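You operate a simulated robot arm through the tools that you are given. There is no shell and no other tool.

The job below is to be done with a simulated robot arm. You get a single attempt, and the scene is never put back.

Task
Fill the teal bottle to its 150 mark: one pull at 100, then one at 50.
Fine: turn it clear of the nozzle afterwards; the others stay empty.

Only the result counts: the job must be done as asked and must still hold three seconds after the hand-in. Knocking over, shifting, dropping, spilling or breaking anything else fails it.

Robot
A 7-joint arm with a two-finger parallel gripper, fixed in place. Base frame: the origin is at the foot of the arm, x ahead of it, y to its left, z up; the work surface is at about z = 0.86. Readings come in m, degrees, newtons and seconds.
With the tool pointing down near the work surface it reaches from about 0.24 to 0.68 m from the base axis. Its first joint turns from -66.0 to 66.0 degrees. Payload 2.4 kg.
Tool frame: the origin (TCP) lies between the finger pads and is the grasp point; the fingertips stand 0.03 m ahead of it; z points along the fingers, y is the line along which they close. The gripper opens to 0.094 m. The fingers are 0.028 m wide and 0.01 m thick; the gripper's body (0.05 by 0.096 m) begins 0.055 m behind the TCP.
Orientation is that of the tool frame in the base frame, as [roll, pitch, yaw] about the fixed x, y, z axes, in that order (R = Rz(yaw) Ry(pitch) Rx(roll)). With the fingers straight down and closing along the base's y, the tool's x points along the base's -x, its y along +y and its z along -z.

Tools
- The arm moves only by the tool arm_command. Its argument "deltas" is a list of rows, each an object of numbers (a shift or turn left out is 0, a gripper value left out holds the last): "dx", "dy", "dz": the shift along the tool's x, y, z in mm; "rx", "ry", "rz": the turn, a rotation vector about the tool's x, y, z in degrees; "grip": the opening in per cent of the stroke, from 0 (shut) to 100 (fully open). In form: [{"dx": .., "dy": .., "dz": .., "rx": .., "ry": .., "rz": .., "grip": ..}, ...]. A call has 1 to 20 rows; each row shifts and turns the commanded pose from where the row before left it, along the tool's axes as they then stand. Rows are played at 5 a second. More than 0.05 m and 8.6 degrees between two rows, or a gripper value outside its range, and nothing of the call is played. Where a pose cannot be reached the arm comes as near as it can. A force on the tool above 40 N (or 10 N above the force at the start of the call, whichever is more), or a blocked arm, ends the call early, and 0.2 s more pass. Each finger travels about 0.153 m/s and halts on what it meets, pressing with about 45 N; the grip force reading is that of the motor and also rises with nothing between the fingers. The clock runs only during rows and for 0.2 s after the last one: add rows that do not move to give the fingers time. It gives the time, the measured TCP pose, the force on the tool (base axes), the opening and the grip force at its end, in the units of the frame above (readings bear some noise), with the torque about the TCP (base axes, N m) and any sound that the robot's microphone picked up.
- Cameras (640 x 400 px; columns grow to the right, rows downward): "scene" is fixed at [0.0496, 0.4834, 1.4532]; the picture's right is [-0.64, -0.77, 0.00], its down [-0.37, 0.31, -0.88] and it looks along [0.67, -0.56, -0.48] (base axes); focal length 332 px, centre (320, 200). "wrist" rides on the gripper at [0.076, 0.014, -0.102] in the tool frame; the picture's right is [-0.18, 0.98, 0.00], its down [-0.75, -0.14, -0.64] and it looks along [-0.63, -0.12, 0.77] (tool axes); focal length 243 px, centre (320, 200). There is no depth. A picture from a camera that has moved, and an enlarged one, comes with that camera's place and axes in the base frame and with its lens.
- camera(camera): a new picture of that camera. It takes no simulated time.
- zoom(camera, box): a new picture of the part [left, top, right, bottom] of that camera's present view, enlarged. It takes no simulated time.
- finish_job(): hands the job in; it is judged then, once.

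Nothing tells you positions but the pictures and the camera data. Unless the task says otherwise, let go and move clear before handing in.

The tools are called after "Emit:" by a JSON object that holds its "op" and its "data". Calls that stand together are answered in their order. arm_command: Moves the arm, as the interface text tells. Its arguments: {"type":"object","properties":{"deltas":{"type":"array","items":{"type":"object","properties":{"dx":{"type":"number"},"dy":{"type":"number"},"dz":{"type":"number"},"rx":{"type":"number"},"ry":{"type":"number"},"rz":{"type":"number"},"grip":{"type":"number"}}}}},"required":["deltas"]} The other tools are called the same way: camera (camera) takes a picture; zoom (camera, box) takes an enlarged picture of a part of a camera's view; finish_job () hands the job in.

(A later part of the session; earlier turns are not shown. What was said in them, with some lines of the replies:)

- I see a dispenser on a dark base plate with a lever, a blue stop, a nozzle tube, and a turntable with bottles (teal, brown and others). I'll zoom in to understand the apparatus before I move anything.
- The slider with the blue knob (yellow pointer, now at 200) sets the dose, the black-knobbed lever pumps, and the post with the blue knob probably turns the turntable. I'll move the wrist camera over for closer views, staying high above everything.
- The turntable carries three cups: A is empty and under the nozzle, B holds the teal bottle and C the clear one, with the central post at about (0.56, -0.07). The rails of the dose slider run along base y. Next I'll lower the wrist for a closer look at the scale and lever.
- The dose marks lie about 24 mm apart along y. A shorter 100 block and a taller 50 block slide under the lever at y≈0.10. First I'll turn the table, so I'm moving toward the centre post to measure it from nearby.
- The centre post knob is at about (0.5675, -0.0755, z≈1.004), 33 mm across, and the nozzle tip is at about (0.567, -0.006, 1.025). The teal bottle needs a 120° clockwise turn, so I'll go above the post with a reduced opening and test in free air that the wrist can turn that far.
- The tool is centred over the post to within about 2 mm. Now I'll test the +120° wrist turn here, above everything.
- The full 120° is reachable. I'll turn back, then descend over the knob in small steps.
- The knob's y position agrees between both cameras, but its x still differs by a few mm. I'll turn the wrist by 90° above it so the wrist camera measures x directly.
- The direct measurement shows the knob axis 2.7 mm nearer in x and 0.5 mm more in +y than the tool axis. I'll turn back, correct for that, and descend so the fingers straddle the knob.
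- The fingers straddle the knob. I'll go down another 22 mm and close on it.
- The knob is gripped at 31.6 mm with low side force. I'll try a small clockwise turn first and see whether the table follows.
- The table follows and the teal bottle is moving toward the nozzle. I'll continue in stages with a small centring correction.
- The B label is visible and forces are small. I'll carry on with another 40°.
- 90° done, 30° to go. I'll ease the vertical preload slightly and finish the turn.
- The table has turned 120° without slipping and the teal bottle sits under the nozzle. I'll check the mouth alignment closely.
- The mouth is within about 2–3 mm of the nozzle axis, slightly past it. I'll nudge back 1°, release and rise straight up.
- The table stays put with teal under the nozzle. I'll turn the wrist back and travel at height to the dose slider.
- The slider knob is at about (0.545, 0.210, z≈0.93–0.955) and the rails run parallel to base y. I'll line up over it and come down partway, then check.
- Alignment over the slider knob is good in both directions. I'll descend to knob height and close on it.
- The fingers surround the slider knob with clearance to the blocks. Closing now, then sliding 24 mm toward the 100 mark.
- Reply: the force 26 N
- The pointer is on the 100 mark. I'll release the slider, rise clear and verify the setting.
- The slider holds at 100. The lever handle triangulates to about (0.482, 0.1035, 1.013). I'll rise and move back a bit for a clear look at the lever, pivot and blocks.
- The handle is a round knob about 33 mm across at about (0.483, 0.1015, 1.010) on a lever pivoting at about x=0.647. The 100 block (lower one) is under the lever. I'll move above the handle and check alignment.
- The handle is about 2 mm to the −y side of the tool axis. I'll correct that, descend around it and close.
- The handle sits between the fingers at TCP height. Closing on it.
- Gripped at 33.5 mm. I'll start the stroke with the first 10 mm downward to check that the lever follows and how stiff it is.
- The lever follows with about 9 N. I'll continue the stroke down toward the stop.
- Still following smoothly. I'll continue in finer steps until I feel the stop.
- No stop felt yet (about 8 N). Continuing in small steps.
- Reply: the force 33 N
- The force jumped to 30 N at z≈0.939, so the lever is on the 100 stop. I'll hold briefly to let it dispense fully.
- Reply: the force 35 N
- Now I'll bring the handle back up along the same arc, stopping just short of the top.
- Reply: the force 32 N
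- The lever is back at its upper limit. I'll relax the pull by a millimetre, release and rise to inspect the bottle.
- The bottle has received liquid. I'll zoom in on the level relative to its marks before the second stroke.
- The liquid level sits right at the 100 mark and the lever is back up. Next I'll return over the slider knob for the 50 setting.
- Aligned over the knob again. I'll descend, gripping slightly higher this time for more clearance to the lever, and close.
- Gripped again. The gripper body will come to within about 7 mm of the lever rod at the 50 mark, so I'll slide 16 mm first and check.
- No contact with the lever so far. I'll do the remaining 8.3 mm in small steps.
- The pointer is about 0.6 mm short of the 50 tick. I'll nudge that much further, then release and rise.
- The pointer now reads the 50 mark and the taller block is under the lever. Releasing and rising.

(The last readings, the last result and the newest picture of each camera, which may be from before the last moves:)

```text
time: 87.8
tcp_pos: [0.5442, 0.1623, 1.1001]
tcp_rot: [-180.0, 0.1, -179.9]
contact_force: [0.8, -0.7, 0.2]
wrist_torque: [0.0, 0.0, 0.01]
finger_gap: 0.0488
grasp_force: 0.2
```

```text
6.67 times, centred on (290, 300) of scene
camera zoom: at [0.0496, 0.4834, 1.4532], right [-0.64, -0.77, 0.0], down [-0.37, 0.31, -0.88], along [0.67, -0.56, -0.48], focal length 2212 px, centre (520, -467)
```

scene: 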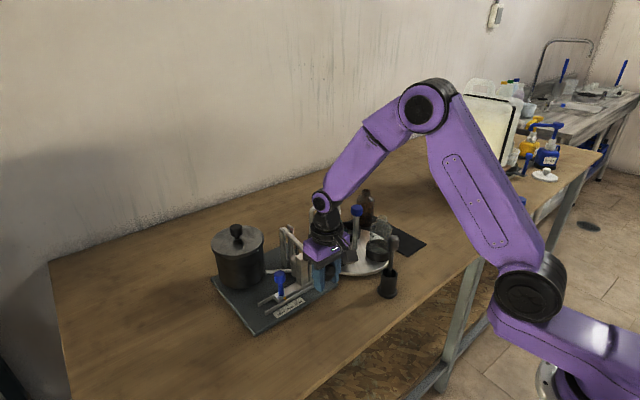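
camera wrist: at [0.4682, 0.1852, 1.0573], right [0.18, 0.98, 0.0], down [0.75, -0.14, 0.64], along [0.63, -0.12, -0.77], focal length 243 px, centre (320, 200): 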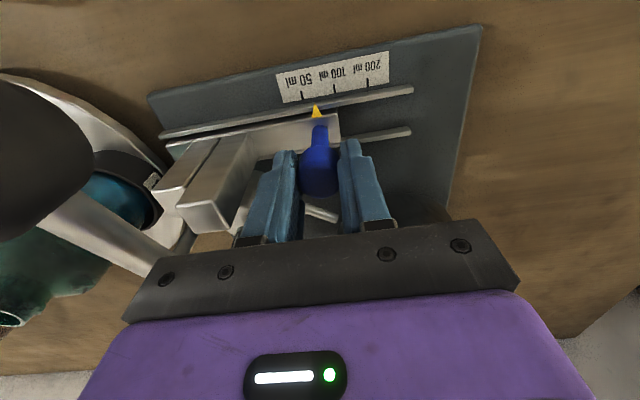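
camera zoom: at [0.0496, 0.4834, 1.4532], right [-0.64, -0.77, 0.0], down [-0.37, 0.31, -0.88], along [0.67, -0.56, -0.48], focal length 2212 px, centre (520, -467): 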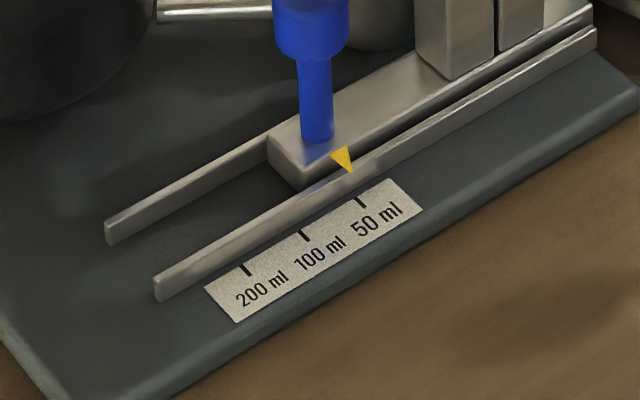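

The lever is at rest at the top, with the taller (50) block under it. I'll go back over the handle.

Emit:
{"op": "arm_command", "data": {"deltas": [{"dx": 10.1, "dy": -10.4, "grip": 56}, {"dx": 10.1, "dy": -10.4}, {"dx": 10.1, "dy": -10.4}, {"dx": 10.1, "dy": -10.4}, {"dx": 10.1, "dy": -10.4}, {"dx": 10.2, "dy": -10.6}, {}, {"dz": 10}, {}]}}

Emit:
{"op": "zoom", "data": {"camera": "wrist", "box": [250, 70, 390, 230]}}

Emit:
{"op": "zoom", "data": {"camera": "scene", "box": [275, 175, 375, 285]}}

```text
time: 89.8
tcp_pos: [0.4836, 0.0996, 1.0911]
tcp_rot: [180.0, 0.0, -180.0]
contact_force: [0.0, -0.1, 0.0]
wrist_torque: [0.02, 0.01, -0.02]
finger_gap: 0.0525
grasp_force: 0.2
```

```text
2.50 times, centred on (320, 150) of wrist
camera zoom: at [0.4063, 0.1143, 1.1925], right [0.18, 0.98, 0.0], down [0.75, -0.14, 0.64], along [0.63, -0.12, -0.77], focal length 606 px, centre (320, 325)
```

zoom: 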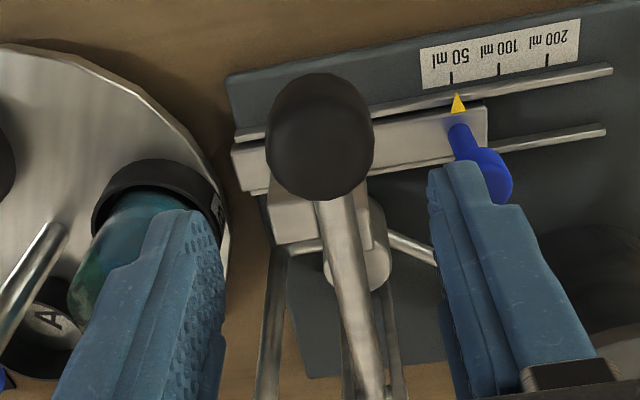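

```text
3.64 times, centred on (325, 230) of scene
camera zoom: at [0.0496, 0.4834, 1.4532], right [-0.64, -0.77, 0.0], down [-0.37, 0.31, -0.88], along [0.67, -0.56, -0.48], focal length 1206 px, centre (302, 91)
```

zoom: 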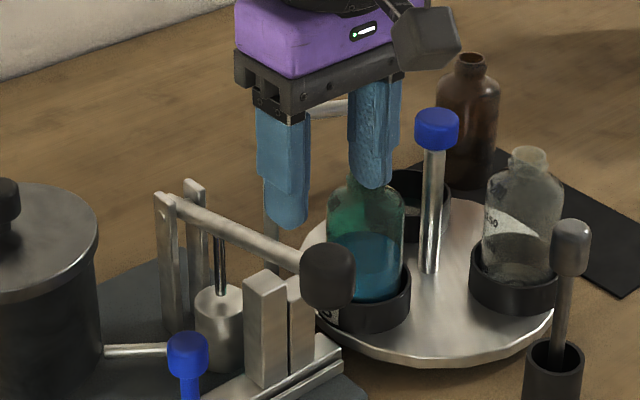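

Aligned with the handle. Descending and gripping for the second pull.

Emit:
{"op": "arm_command", "data": {"deltas": [{"dz": 12}, {"dz": 12}, {"dz": 12}, {"dz": 12}, {"dz": 12}, {"dz": 12}, {"dz": 8}, {}, {"grip": 0}, {"grip": 0}, {"grip": 0}, {}]}}

Emit:
{"op": "zoom", "data": {"camera": "scene", "box": [275, 175, 375, 285]}}

Emit:
{"op": "camera", "data": {"camera": "wrist"}}

```text
time: 92.4
tcp_pos: [0.4832, 0.0997, 1.0109]
tcp_rot: [-180.0, 0.0, 179.9]
contact_force: [2.1, 0.8, -3.9]
wrist_torque: [-0.02, -0.01, -0.05]
finger_gap: 0.0333
grasp_force: 45.0
```

```text
3.64 times, centred on (325, 230) of scene
camera zoom: at [0.0497, 0.4834, 1.4532], right [-0.64, -0.77, 0.0], down [-0.37, 0.31, -0.88], along [0.67, -0.56, -0.48], focal length 1206 px, centre (302, 91)
```

zoom: 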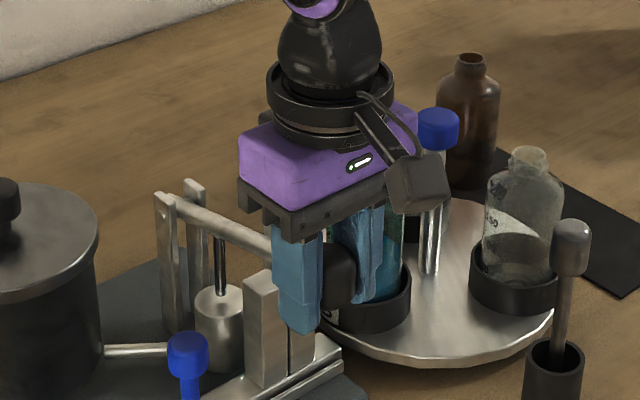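

```text
taken
camera wrist: at [0.4068, 0.1142, 1.1122], right [0.18, 0.98, 0.0], down [0.75, -0.14, 0.64], along [0.63, -0.12, -0.77], focal length 243 px, centre (320, 200)
```

wrist: 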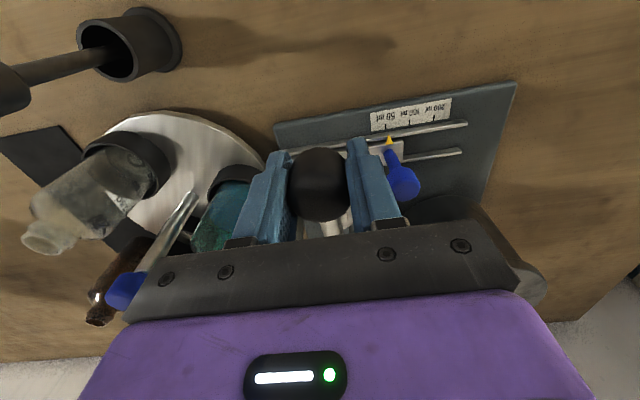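

Gripped. Starting the second stroke: 28 mm down, then fine steps to the stop expected near z≈0.975.

Emit:
{"op": "arm_command", "data": {"deltas": [{"dz": 4, "dx": 0.6}, {"dz": 4, "dx": 0.6}, {"dz": 4, "dx": 0.5}, {"dz": 4, "dx": 0.4}, {"dz": 4, "dx": 0.35}, {"dz": 4, "dx": 0.25}, {"dz": 4, "dx": 0.2}, {}]}}

Emit:
{"op": "zoom", "data": {"camera": "scene", "box": [275, 175, 375, 285]}}

```text
time: 94.2
tcp_pos: [0.4792, 0.1006, 0.982]
tcp_rot: [-180.0, -0.1, -179.9]
contact_force: [0.2, 4.0, 7.9]
wrist_torque: [-0.01, -1.14, -0.01]
finger_gap: 0.0332
grasp_force: 44.4
```

```text
3.64 times, centred on (325, 230) of scene
camera zoom: at [0.0494, 0.4835, 1.4532], right [-0.64, -0.77, 0.0], down [-0.37, 0.31, -0.88], along [0.67, -0.56, -0.48], focal length 1206 px, centre (302, 91)
```

zoom: 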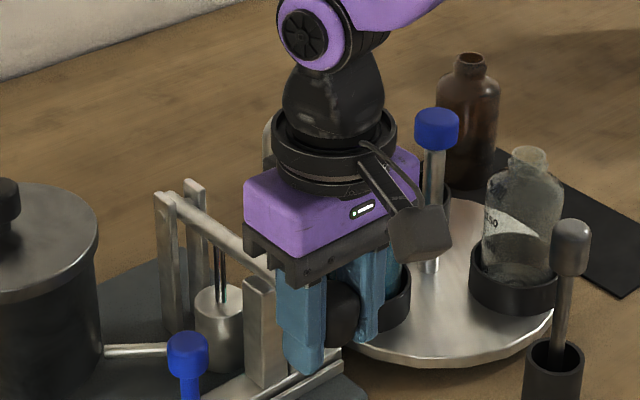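

Emit:
{"op": "arm_command", "data": {"deltas": [{"dz": 1.5, "dx": 0.05}, {"dz": 1.5, "dx": 0.05}, {"dz": 1.5}, {"dz": 1.5}, {"dz": 1}, {}]}}

Emit:
{"op": "zoom", "data": {"camera": "scene", "box": [275, 175, 375, 285]}}

```text
time: 95.6
tcp_pos: [0.4801, 0.1005, 0.9756]
tcp_rot: [-179.9, -0.1, 180.0]
contact_force: [-6.1, -1.3, 7.0]
wrist_torque: [-0.01, -1.09, 0.02]
finger_gap: 0.0335
grasp_force: 45.7
```

```text
3.64 times, centred on (325, 230) of scene
camera zoom: at [0.0493, 0.4833, 1.4533], right [-0.64, -0.77, 0.0], down [-0.37, 0.31, -0.88], along [0.67, -0.56, -0.48], focal length 1206 px, centre (302, 91)
```

zoom: 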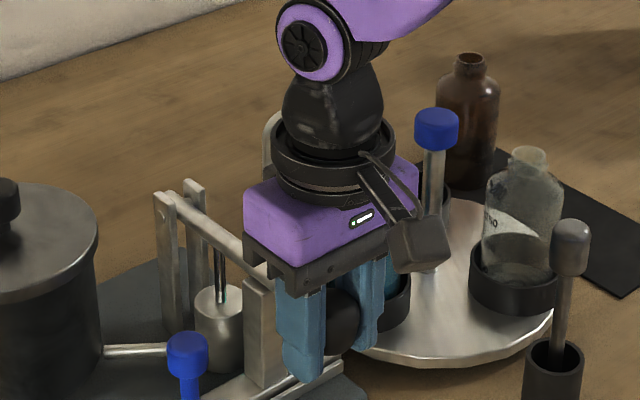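

Still only about 7 N, so the stop isn't reached yet. Continuing at 1 mm per step.

Emit:
{"op": "arm_command", "data": {"deltas": [{"dz": 1}, {"dz": 1}, {"dz": 1}, {"dz": 1}, {}]}}

```text
time: 96.8
tcp_pos: [0.481, 0.0997, 0.9728]
tcp_rot: [-180.0, 0.3, 180.0]
contact_force: [-4.8, 1.3, 32.2]
wrist_torque: [0.01, -0.01, 0.01]
finger_gap: 0.0333
grasp_force: 44.9
```

The stop was reached at z≈0.973 with 32 N. I'll hold briefly, then raise the handle along the same arc.

Emit:
{"op": "arm_command", "data": {"deltas": [{}, {}, {}, {}, {"dz": -2}, {"dz": -3, "dx": -0.1}, {"dz": -4, "dx": -0.2}, {"dz": -4, "dx": -0.3}, {"dz": -4, "dx": -0.4}, {"dz": -4, "dx": -0.5}, {"dz": -4, "dx": -0.6}, {"dz": -4, "dx": -0.6}, {}]}}

Emit:
{"op": "zoom", "data": {"camera": "scene", "box": [275, 175, 375, 285]}}

```text
time: 99.6
tcp_pos: [0.4807, 0.0999, 1.0008]
tcp_rot: [-179.9, -0.2, -179.9]
contact_force: [-12.1, 3.5, -6.7]
wrist_torque: [0.01, 1.21, -0.01]
finger_gap: 0.0332
grasp_force: 45.2
```

```text
3.64 times, centred on (325, 230) of scene
camera zoom: at [0.0494, 0.4835, 1.4532], right [-0.64, -0.77, 0.0], down [-0.37, 0.31, -0.88], along [0.67, -0.56, -0.48], focal length 1206 px, centre (302, 91)
```

zoom: 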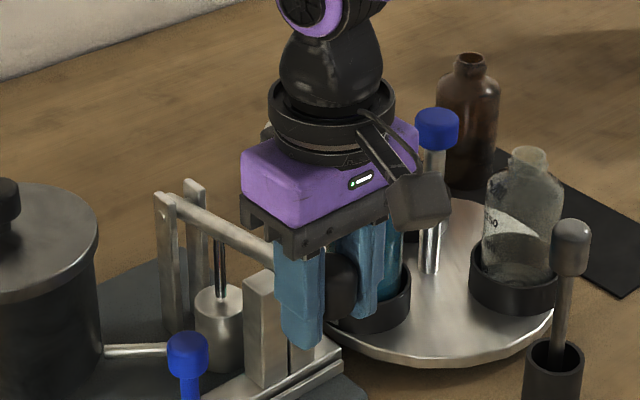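

A few more millimetres up until the upper limit is felt.

Emit:
{"op": "arm_command", "data": {"deltas": [{"dz": -2, "dx": -0.4}, {"dz": -2, "dx": -0.4}, {"dz": -1.5, "dx": -0.3}, {"dz": -1.5, "dx": -0.3}, {"dz": -1}, {"dz": -1}, {}]}}

Emit:
{"op": "zoom", "data": {"camera": "scene", "box": [275, 175, 375, 285]}}

```text
time: 101.2
tcp_pos: [0.4845, 0.0996, 1.0093]
tcp_rot: [-179.9, -0.2, -179.9]
contact_force: [-6.3, 3.9, -31.5]
wrist_torque: [-0.07, -0.05, -0.04]
finger_gap: 0.0332
grasp_force: 45.2
```

```text
3.64 times, centred on (325, 230) of scene
camera zoom: at [0.0499, 0.4836, 1.4531], right [-0.64, -0.77, 0.0], down [-0.37, 0.31, -0.88], along [0.67, -0.56, -0.48], focal length 1206 px, centre (302, 91)
```

zoom: 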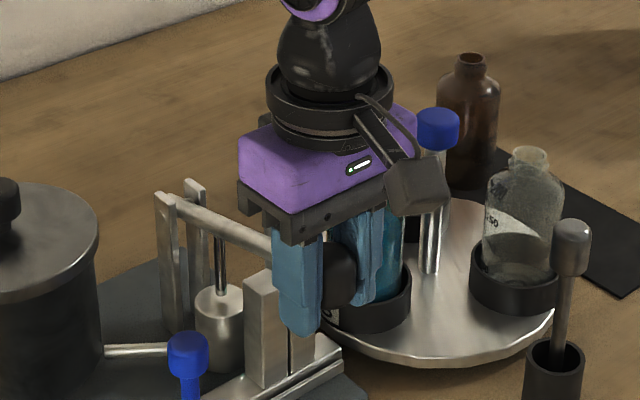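

The lever is back at its upper limit. I'll relax, release and rise to check the level.

Emit:
{"op": "arm_command", "data": {"deltas": [{"dz": 1}, {}, {"grip": 56}, {"grip": 56}, {}, {"dz": -10}, {"dz": -15}, {"dz": -20}, {"dz": -20}, {"dz": -20}, {"dz": -20}, {"dz": -20}, {}]}}

Emit:
{"op": "zoom", "data": {"camera": "scene", "box": [336, 215, 366, 265]}}

Emit:
{"op": "zoom", "data": {"camera": "scene", "box": [265, 175, 385, 295]}}

Emit:
{"op": "camera", "data": {"camera": "wrist"}}

```text
time: 104.0
tcp_pos: [0.4825, 0.1012, 1.1333]
tcp_rot: [-180.0, 0.0, -179.9]
contact_force: [-0.1, 0.3, -0.2]
wrist_torque: [0.02, 0.01, 0.05]
finger_gap: 0.0524
grasp_force: 0.0
```

```text
8.00 times, centred on (351, 240) of scene
camera zoom: at [0.0496, 0.4834, 1.4532], right [-0.64, -0.77, 0.0], down [-0.37, 0.31, -0.88], along [0.67, -0.56, -0.48], focal length 2654 px, centre (72, -120)
```

zoom: 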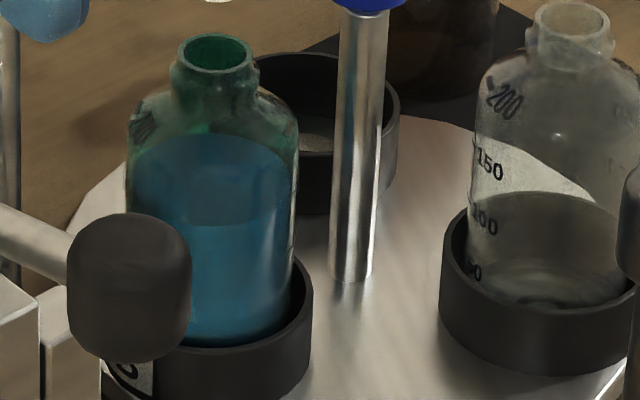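

```text
3.33 times, centred on (325, 235) of scene
camera zoom: at [0.0496, 0.4834, 1.4532], right [-0.64, -0.77, 0.0], down [-0.37, 0.31, -0.88], along [0.67, -0.56, -0.48], focal length 1106 px, centre (303, 83)
```

zoom: 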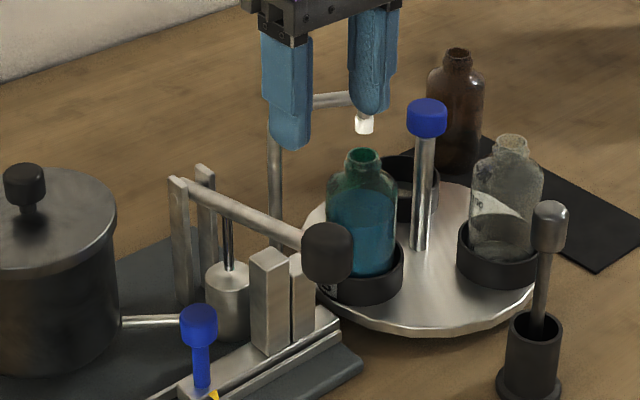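

```text
taken
camera wrist: at [0.4054, 0.1141, 1.2357], right [0.18, 0.98, 0.0], down [0.75, -0.14, 0.64], along [0.63, -0.12, -0.77], focal length 243 px, centre (320, 200)
```

wrist: 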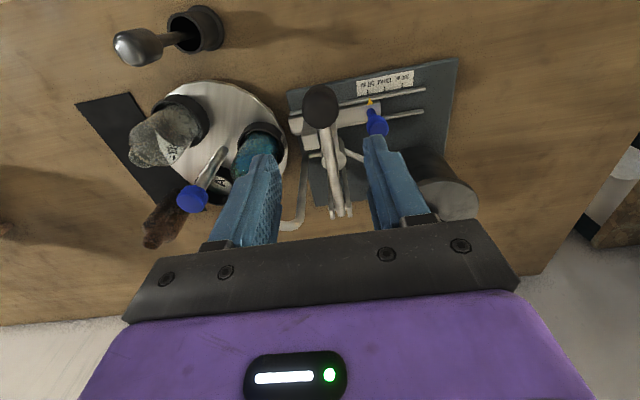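

The level has risen by one more step and now stands at about 150, with the lever back up. Next I'll go to the post to turn the bottle clear; I'm moving at height and turning the wrist to match the gap between bottles.

Emit:
{"op": "arm_command", "data": {"deltas": [{"dx": -8.25, "dy": -17.6}, {"dx": -8.25, "dy": -17.6}, {"dx": -8.25, "dy": -17.6}, {"dx": -8.25, "dy": -17.6}, {"dx": -8.25, "dy": -17.6}, {"dx": -8.25, "dy": -17.6}, {"dx": -8.25, "dy": -17.6}, {"dx": -8.25, "dy": -17.6}, {"dx": -8.25, "dy": -17.6}, {"dx": -8.25, "dy": -17.6}, {}, {}]}}

Emit:
{"op": "arm_command", "data": {"deltas": [{"rz": 8}, {"rz": 8}, {"rz": 8}, {"rz": 8}, {"rz": 8}, {"rz": 8}, {"rz": 8}, {"rz": 8}, {"rz": 8}, {"rz": 8}, {"rz": 8}, {"rz": 8}, {"rz": 8}, {"rz": 8}, {"rz": 7}, {}, {}]}}

Emit:
{"op": "camera", "data": {"camera": "wrist"}}

Emit:
{"op": "zoom", "data": {"camera": "wrist", "box": [270, 50, 370, 170]}}

Emit:
{"op": "zoom", "data": {"camera": "scene", "box": [310, 150, 430, 300]}}

```text
time: 106.6
tcp_pos: [0.566, -0.0757, 1.1342]
tcp_rot: [-180.0, 0.1, -180.0]
contact_force: [-0.3, 0.4, -0.6]
wrist_torque: [-0.01, 0.0, 0.0]
finger_gap: 0.0526
grasp_force: 0.1
```

```text
time: 110.2
tcp_pos: [0.5665, -0.0778, 1.1344]
tcp_rot: [179.9, 0.0, 61.0]
contact_force: [0.0, 0.1, -0.2]
wrist_torque: [-0.01, -0.01, -0.02]
finger_gap: 0.0528
grasp_force: 0.1
```

```text
taken
camera wrist: at [0.6151, -0.0168, 1.2354], right [0.77, -0.64, 0.0], down [-0.49, -0.59, 0.64], along [-0.41, -0.49, -0.77], focal length 243 px, centre (320, 200)
```

wrist: 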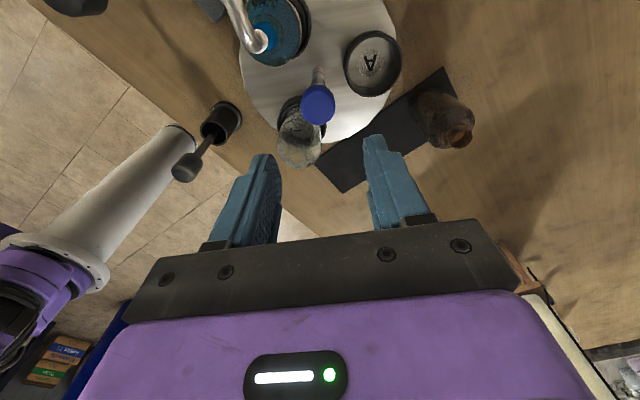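

```text
3.33 times, centred on (320, 110) of wrist
camera zoom: at [0.6151, -0.0168, 1.2354], right [0.77, -0.64, 0.0], down [-0.49, -0.59, 0.64], along [-0.41, -0.49, -0.77], focal length 809 px, centre (320, 500)
```

zoom: 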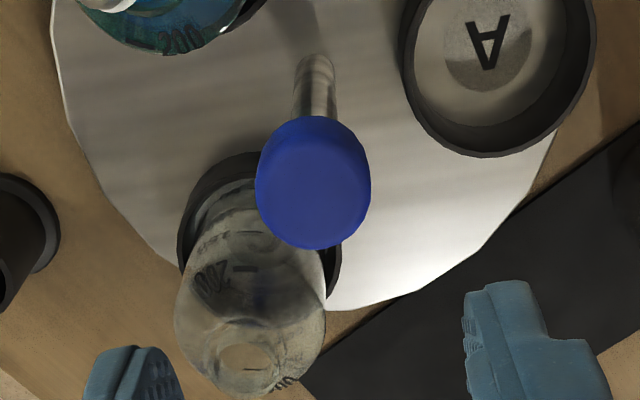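

```text
2.67 times, centred on (370, 225) of scene
camera zoom: at [0.0496, 0.4834, 1.4532], right [-0.64, -0.77, 0.0], down [-0.37, 0.31, -0.88], along [0.67, -0.56, -0.48], focal length 885 px, centre (187, 133)
```

zoom: 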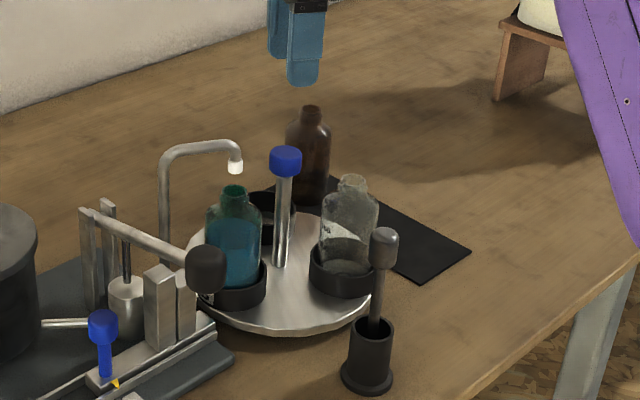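

The tool is within 2 mm of the post axis. I'll make a small correction and descend onto the knob.

Emit:
{"op": "arm_command", "data": {"deltas": [{"dx": 0.3, "dy": -1.7}, {}, {"dz": 15}, {"dz": 15}, {"dz": 15}, {"dz": 15}, {"dz": 15}, {"dz": 10}, {"dz": 10}, {}]}}

Emit:
{"op": "camera", "data": {"camera": "wrist"}}

Emit:
{"op": "zoom", "data": {"camera": "scene", "box": [310, 150, 430, 300]}}

```text
time: 112.4
tcp_pos: [0.5646, -0.0758, 1.0388]
tcp_rot: [-179.9, 0.0, 61.0]
contact_force: [-0.7, 0.0, 0.3]
wrist_torque: [0.02, -0.01, -0.03]
finger_gap: 0.0527
grasp_force: 0.1
```

```text
taken
camera wrist: at [0.6136, -0.0163, 1.1395], right [0.77, -0.64, 0.0], down [-0.49, -0.59, 0.64], along [-0.41, -0.49, -0.77], focal length 243 px, centre (320, 200)
```

wrist: 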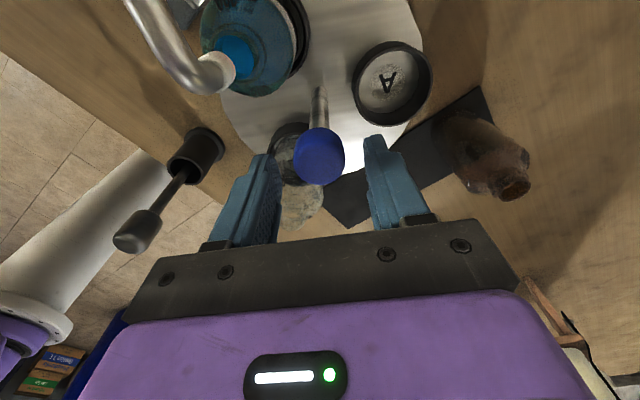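

```text
2.67 times, centred on (370, 225) of scene
camera zoom: at [0.0496, 0.4834, 1.4532], right [-0.64, -0.77, 0.0], down [-0.37, 0.31, -0.88], along [0.67, -0.56, -0.48], focal length 885 px, centre (187, 133)
```

zoom: 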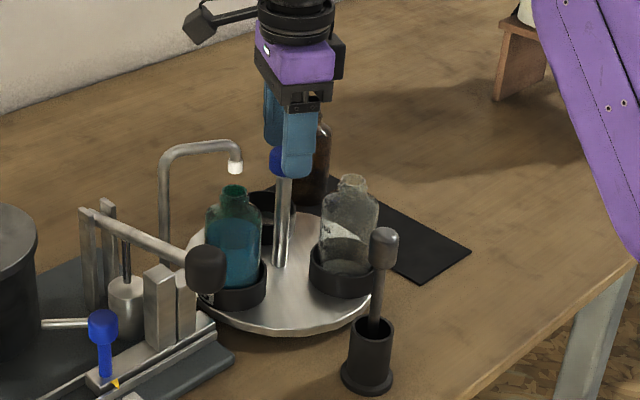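

Centred. I'll go down the last 31 mm and close on the knob.

Emit:
{"op": "arm_command", "data": {"deltas": [{"dz": 10}, {"dz": 10}, {"dz": 7}, {"dz": 4}, {}, {"grip": 0}, {"grip": 0}, {"grip": 0}, {}]}}

Emit:
{"op": "camera", "data": {"camera": "wrist"}}

```text
time: 114.4
tcp_pos: [0.5645, -0.0754, 1.0072]
tcp_rot: [-180.0, 0.0, 61.0]
contact_force: [3.9, -1.6, -2.3]
wrist_torque: [0.04, 0.23, 0.01]
finger_gap: 0.0319
grasp_force: 45.3
```

```text
taken
camera wrist: at [0.6132, -0.0162, 1.1081], right [0.77, -0.64, 0.0], down [-0.49, -0.59, 0.64], along [-0.41, -0.49, -0.77], focal length 243 px, centre (320, 200)
```

wrist: 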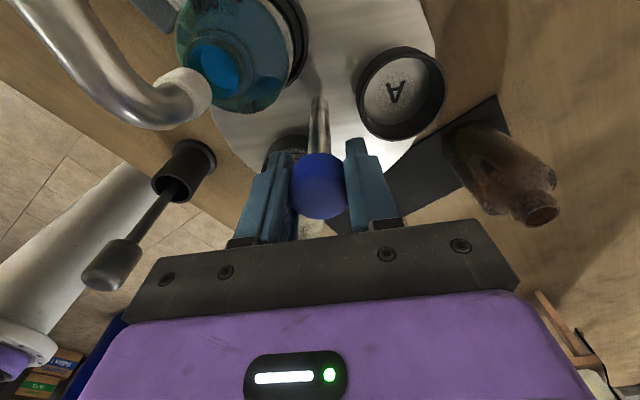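

The knob is held with low side forces. I'll turn slowly counter-clockwise, back the way it came, taking the filled bottle away from the nozzle.

Emit:
{"op": "arm_command", "data": {"deltas": [{"rz": -1}, {"rz": -2}, {"rz": -3}, {"rz": -3}, {"rz": -3}, {"rz": -3}, {"rz": -3}, {"rz": -3}, {"rz": -3}, {"rz": -3}, {"rz": -3}, {"rz": -3}, {"rz": -3}, {"rz": -2}, {"rz": -1}, {}]}}

Emit:
{"op": "zoom", "data": {"camera": "scene", "box": [310, 150, 430, 300]}}

```text
time: 117.8
tcp_pos: [0.5644, -0.0752, 1.0069]
tcp_rot: [-179.9, 0.0, 100.0]
contact_force: [3.7, -11.6, -30.6]
wrist_torque: [-0.59, -0.59, 0.03]
finger_gap: 0.032
grasp_force: 45.0
```

```text
2.67 times, centred on (370, 225) of scene
camera zoom: at [0.0503, 0.483, 1.4533], right [-0.64, -0.77, 0.0], down [-0.37, 0.31, -0.88], along [0.67, -0.56, -0.48], focal length 885 px, centre (187, 133)
```

zoom: 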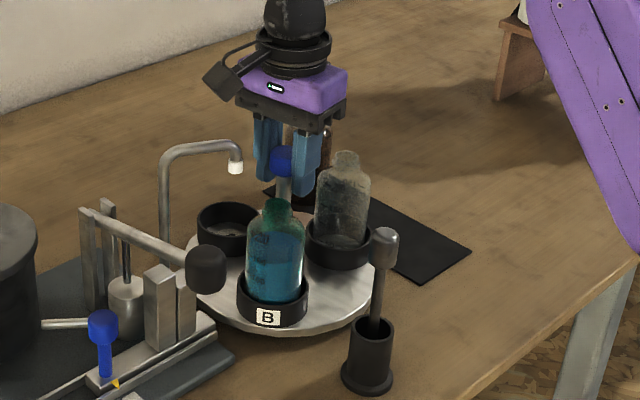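

It turns well; a vertical tension of 30 N has built up, so I'll ease down slightly before continuing.

Emit:
{"op": "arm_command", "data": {"deltas": [{"dz": 0.8, "dx": -0.3}, {}, {"rz": -1}, {"rz": -2}, {"rz": -3}, {"rz": -3}, {"rz": -3}, {"rz": -3}, {"rz": -3}, {"rz": -3}, {"rz": -3}, {"rz": -3}, {"rz": -3}, {"rz": -3}, {"rz": -3}, {"rz": -2}, {"rz": -1}, {}]}}

Emit:
{"op": "zoom", "data": {"camera": "scene", "box": [310, 150, 430, 300]}}

```text
time: 121.6
tcp_pos: [0.5661, -0.075, 1.0079]
tcp_rot: [179.9, 0.2, 139.1]
contact_force: [10.7, -11.6, -4.9]
wrist_torque: [0.57, 1.08, 0.06]
finger_gap: 0.0316
grasp_force: 44.9
```

```text
2.67 times, centred on (370, 225) of scene
camera zoom: at [0.05, 0.483, 1.4533], right [-0.64, -0.77, 0.0], down [-0.37, 0.31, -0.88], along [0.67, -0.56, -0.48], focal length 885 px, centre (187, 133)
```

zoom: 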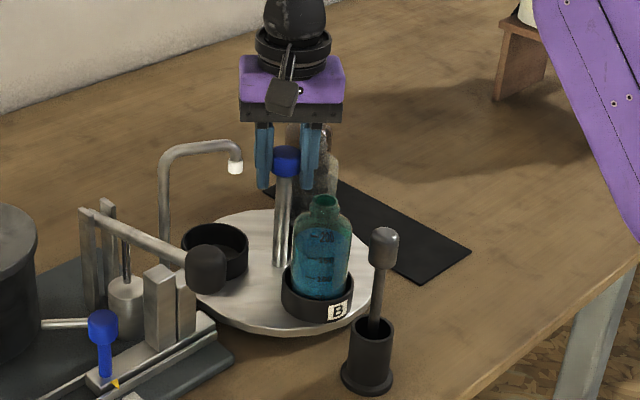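

The marks on the bottle are now facing the camera, so I'll read the level while finishing the turn.

Emit:
{"op": "zoom", "data": {"camera": "scene", "box": [355, 215, 385, 275]}}

Emit:
{"op": "arm_command", "data": {"deltas": [{"dz": 0.1, "dx": -0.2, "dy": 0.1}, {}, {"rz": -1}, {"rz": -2}, {"rz": -3}, {"rz": -3}, {"rz": -3}, {"rz": -3}, {"rz": -3}, {"rz": -3}, {"rz": -3}, {"rz": -3}, {"rz": -3}, {"rz": -3}, {"rz": -3}, {"rz": -3}, {"rz": -1}, {}]}}

Emit:
{"op": "zoom", "data": {"camera": "scene", "box": [310, 150, 430, 300]}}

```text
6.67 times, centred on (370, 245) of scene
camera zoom: at [0.05, 0.483, 1.4533], right [-0.64, -0.77, 0.0], down [-0.37, 0.31, -0.88], along [0.67, -0.56, -0.48], focal length 2212 px, centre (-13, -100)
```

zoom: 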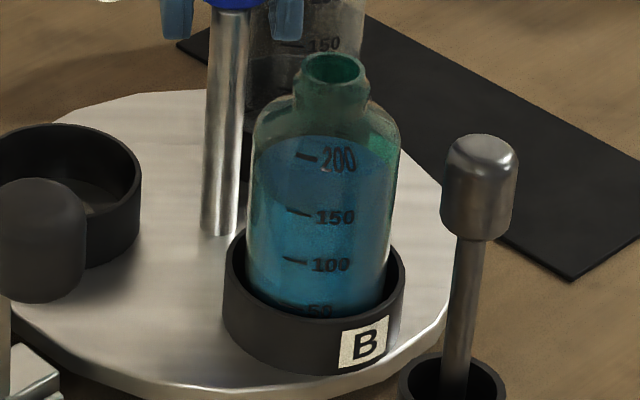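

```text
time: 125.4
tcp_pos: [0.5662, -0.0741, 1.0073]
tcp_rot: [-180.0, 0.0, 179.0]
contact_force: [12.3, 0.5, 10.9]
wrist_torque: [0.1, -0.27, 0.19]
finger_gap: 0.0319
grasp_force: 44.9
```

```text
2.67 times, centred on (370, 225) of scene
camera zoom: at [0.0498, 0.4834, 1.4532], right [-0.64, -0.77, 0.0], down [-0.37, 0.31, -0.88], along [0.67, -0.56, -0.48], focal length 885 px, centre (187, 133)
```

zoom: 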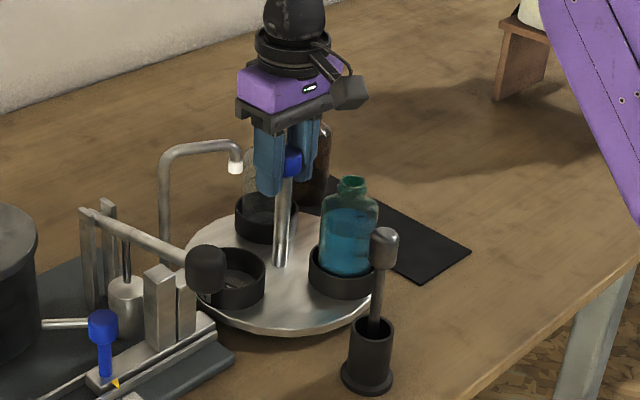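

The front edge of the liquid lies right on the 150 mark, and the teal bottle is back at its original station, clear of the nozzle. I'll relax, release and rise.

Emit:
{"op": "arm_command", "data": {"deltas": [{"dx": -0.4, "dz": -0.3}, {}, {"grip": 56}, {"grip": 56}, {}, {"dz": -10}, {"dz": -15}, {"dz": -20}, {"dz": -20}, {"dz": -20}, {"dz": -20}, {"dz": -20}, {"dz": -20}, {}]}}

Emit:
{"op": "camera", "data": {"camera": "scene"}}

Emit:
{"op": "zoom", "data": {"camera": "scene", "box": [310, 170, 430, 300]}}

Emit:
{"op": "camera", "data": {"camera": "wrist"}}

```text
time: 128.4
tcp_pos: [0.5653, -0.0752, 1.1537]
tcp_rot: [-179.9, 0.1, 179.0]
contact_force: [0.4, -0.1, 1.1]
wrist_torque: [-0.01, 0.0, 0.03]
finger_gap: 0.0526
grasp_force: 0.0
```

```text
taken
```

scene: 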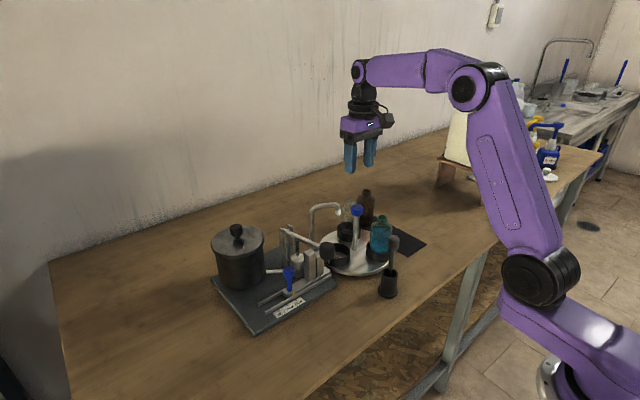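

```text
3.08 times, centred on (370, 235) of scene
camera zoom: at [0.0496, 0.4834, 1.4532], right [-0.64, -0.77, 0.0], down [-0.37, 0.31, -0.88], along [0.67, -0.56, -0.48], focal length 1021 px, centre (166, 92)
```

zoom: 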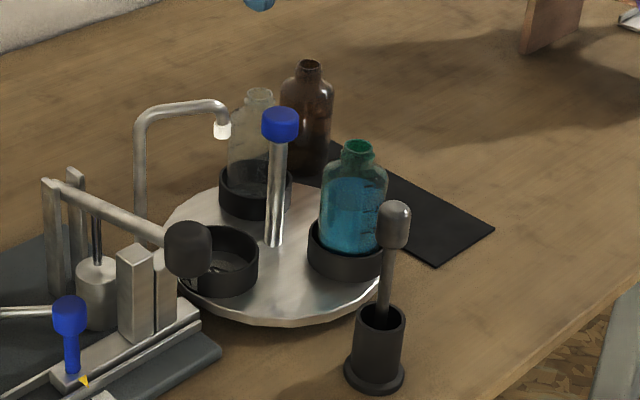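

```text
taken
camera wrist: at [0.4895, -0.0595, 1.2547], right [0.2, 0.98, 0.0], down [0.75, -0.15, 0.64], along [0.63, -0.13, -0.77], focal length 243 px, centre (320, 200)
```

wrist: 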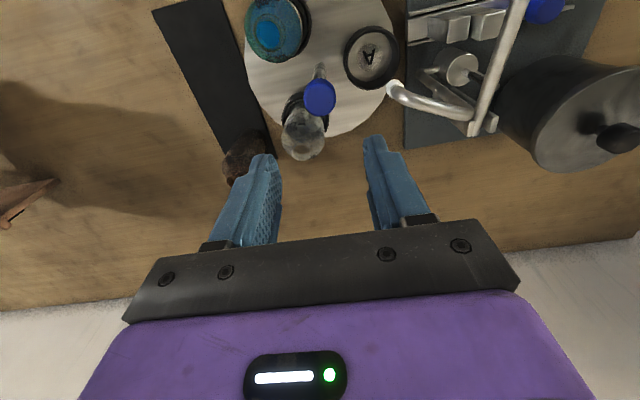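

The teal bottle holds 150 and stands clear of the nozzle. The empty cup A is under the nozzle, the clear and brown bottles are undisturbed and empty, and the arm is clear above everything, so I'm handing in.

Emit:
{"op": "finish_job", "data": {}}

```text
The job is handed in.
```

The teal bottle is filled to its 150 mark: one pull at 100, then one at 50. I read the level off the camera picture, and the front edge of the liquid lies on the mark.

I then turned the table back, so the bottle stands at its starting position, clear of the nozzle, and the empty cup A is under it.

The clear and brown bottles look empty, and I saw nothing else on the bench knocked or spilled. The lever is back up, the dose slider is still at 50, and the arm is clear above the bench. The job is handed in; no verdict came back.
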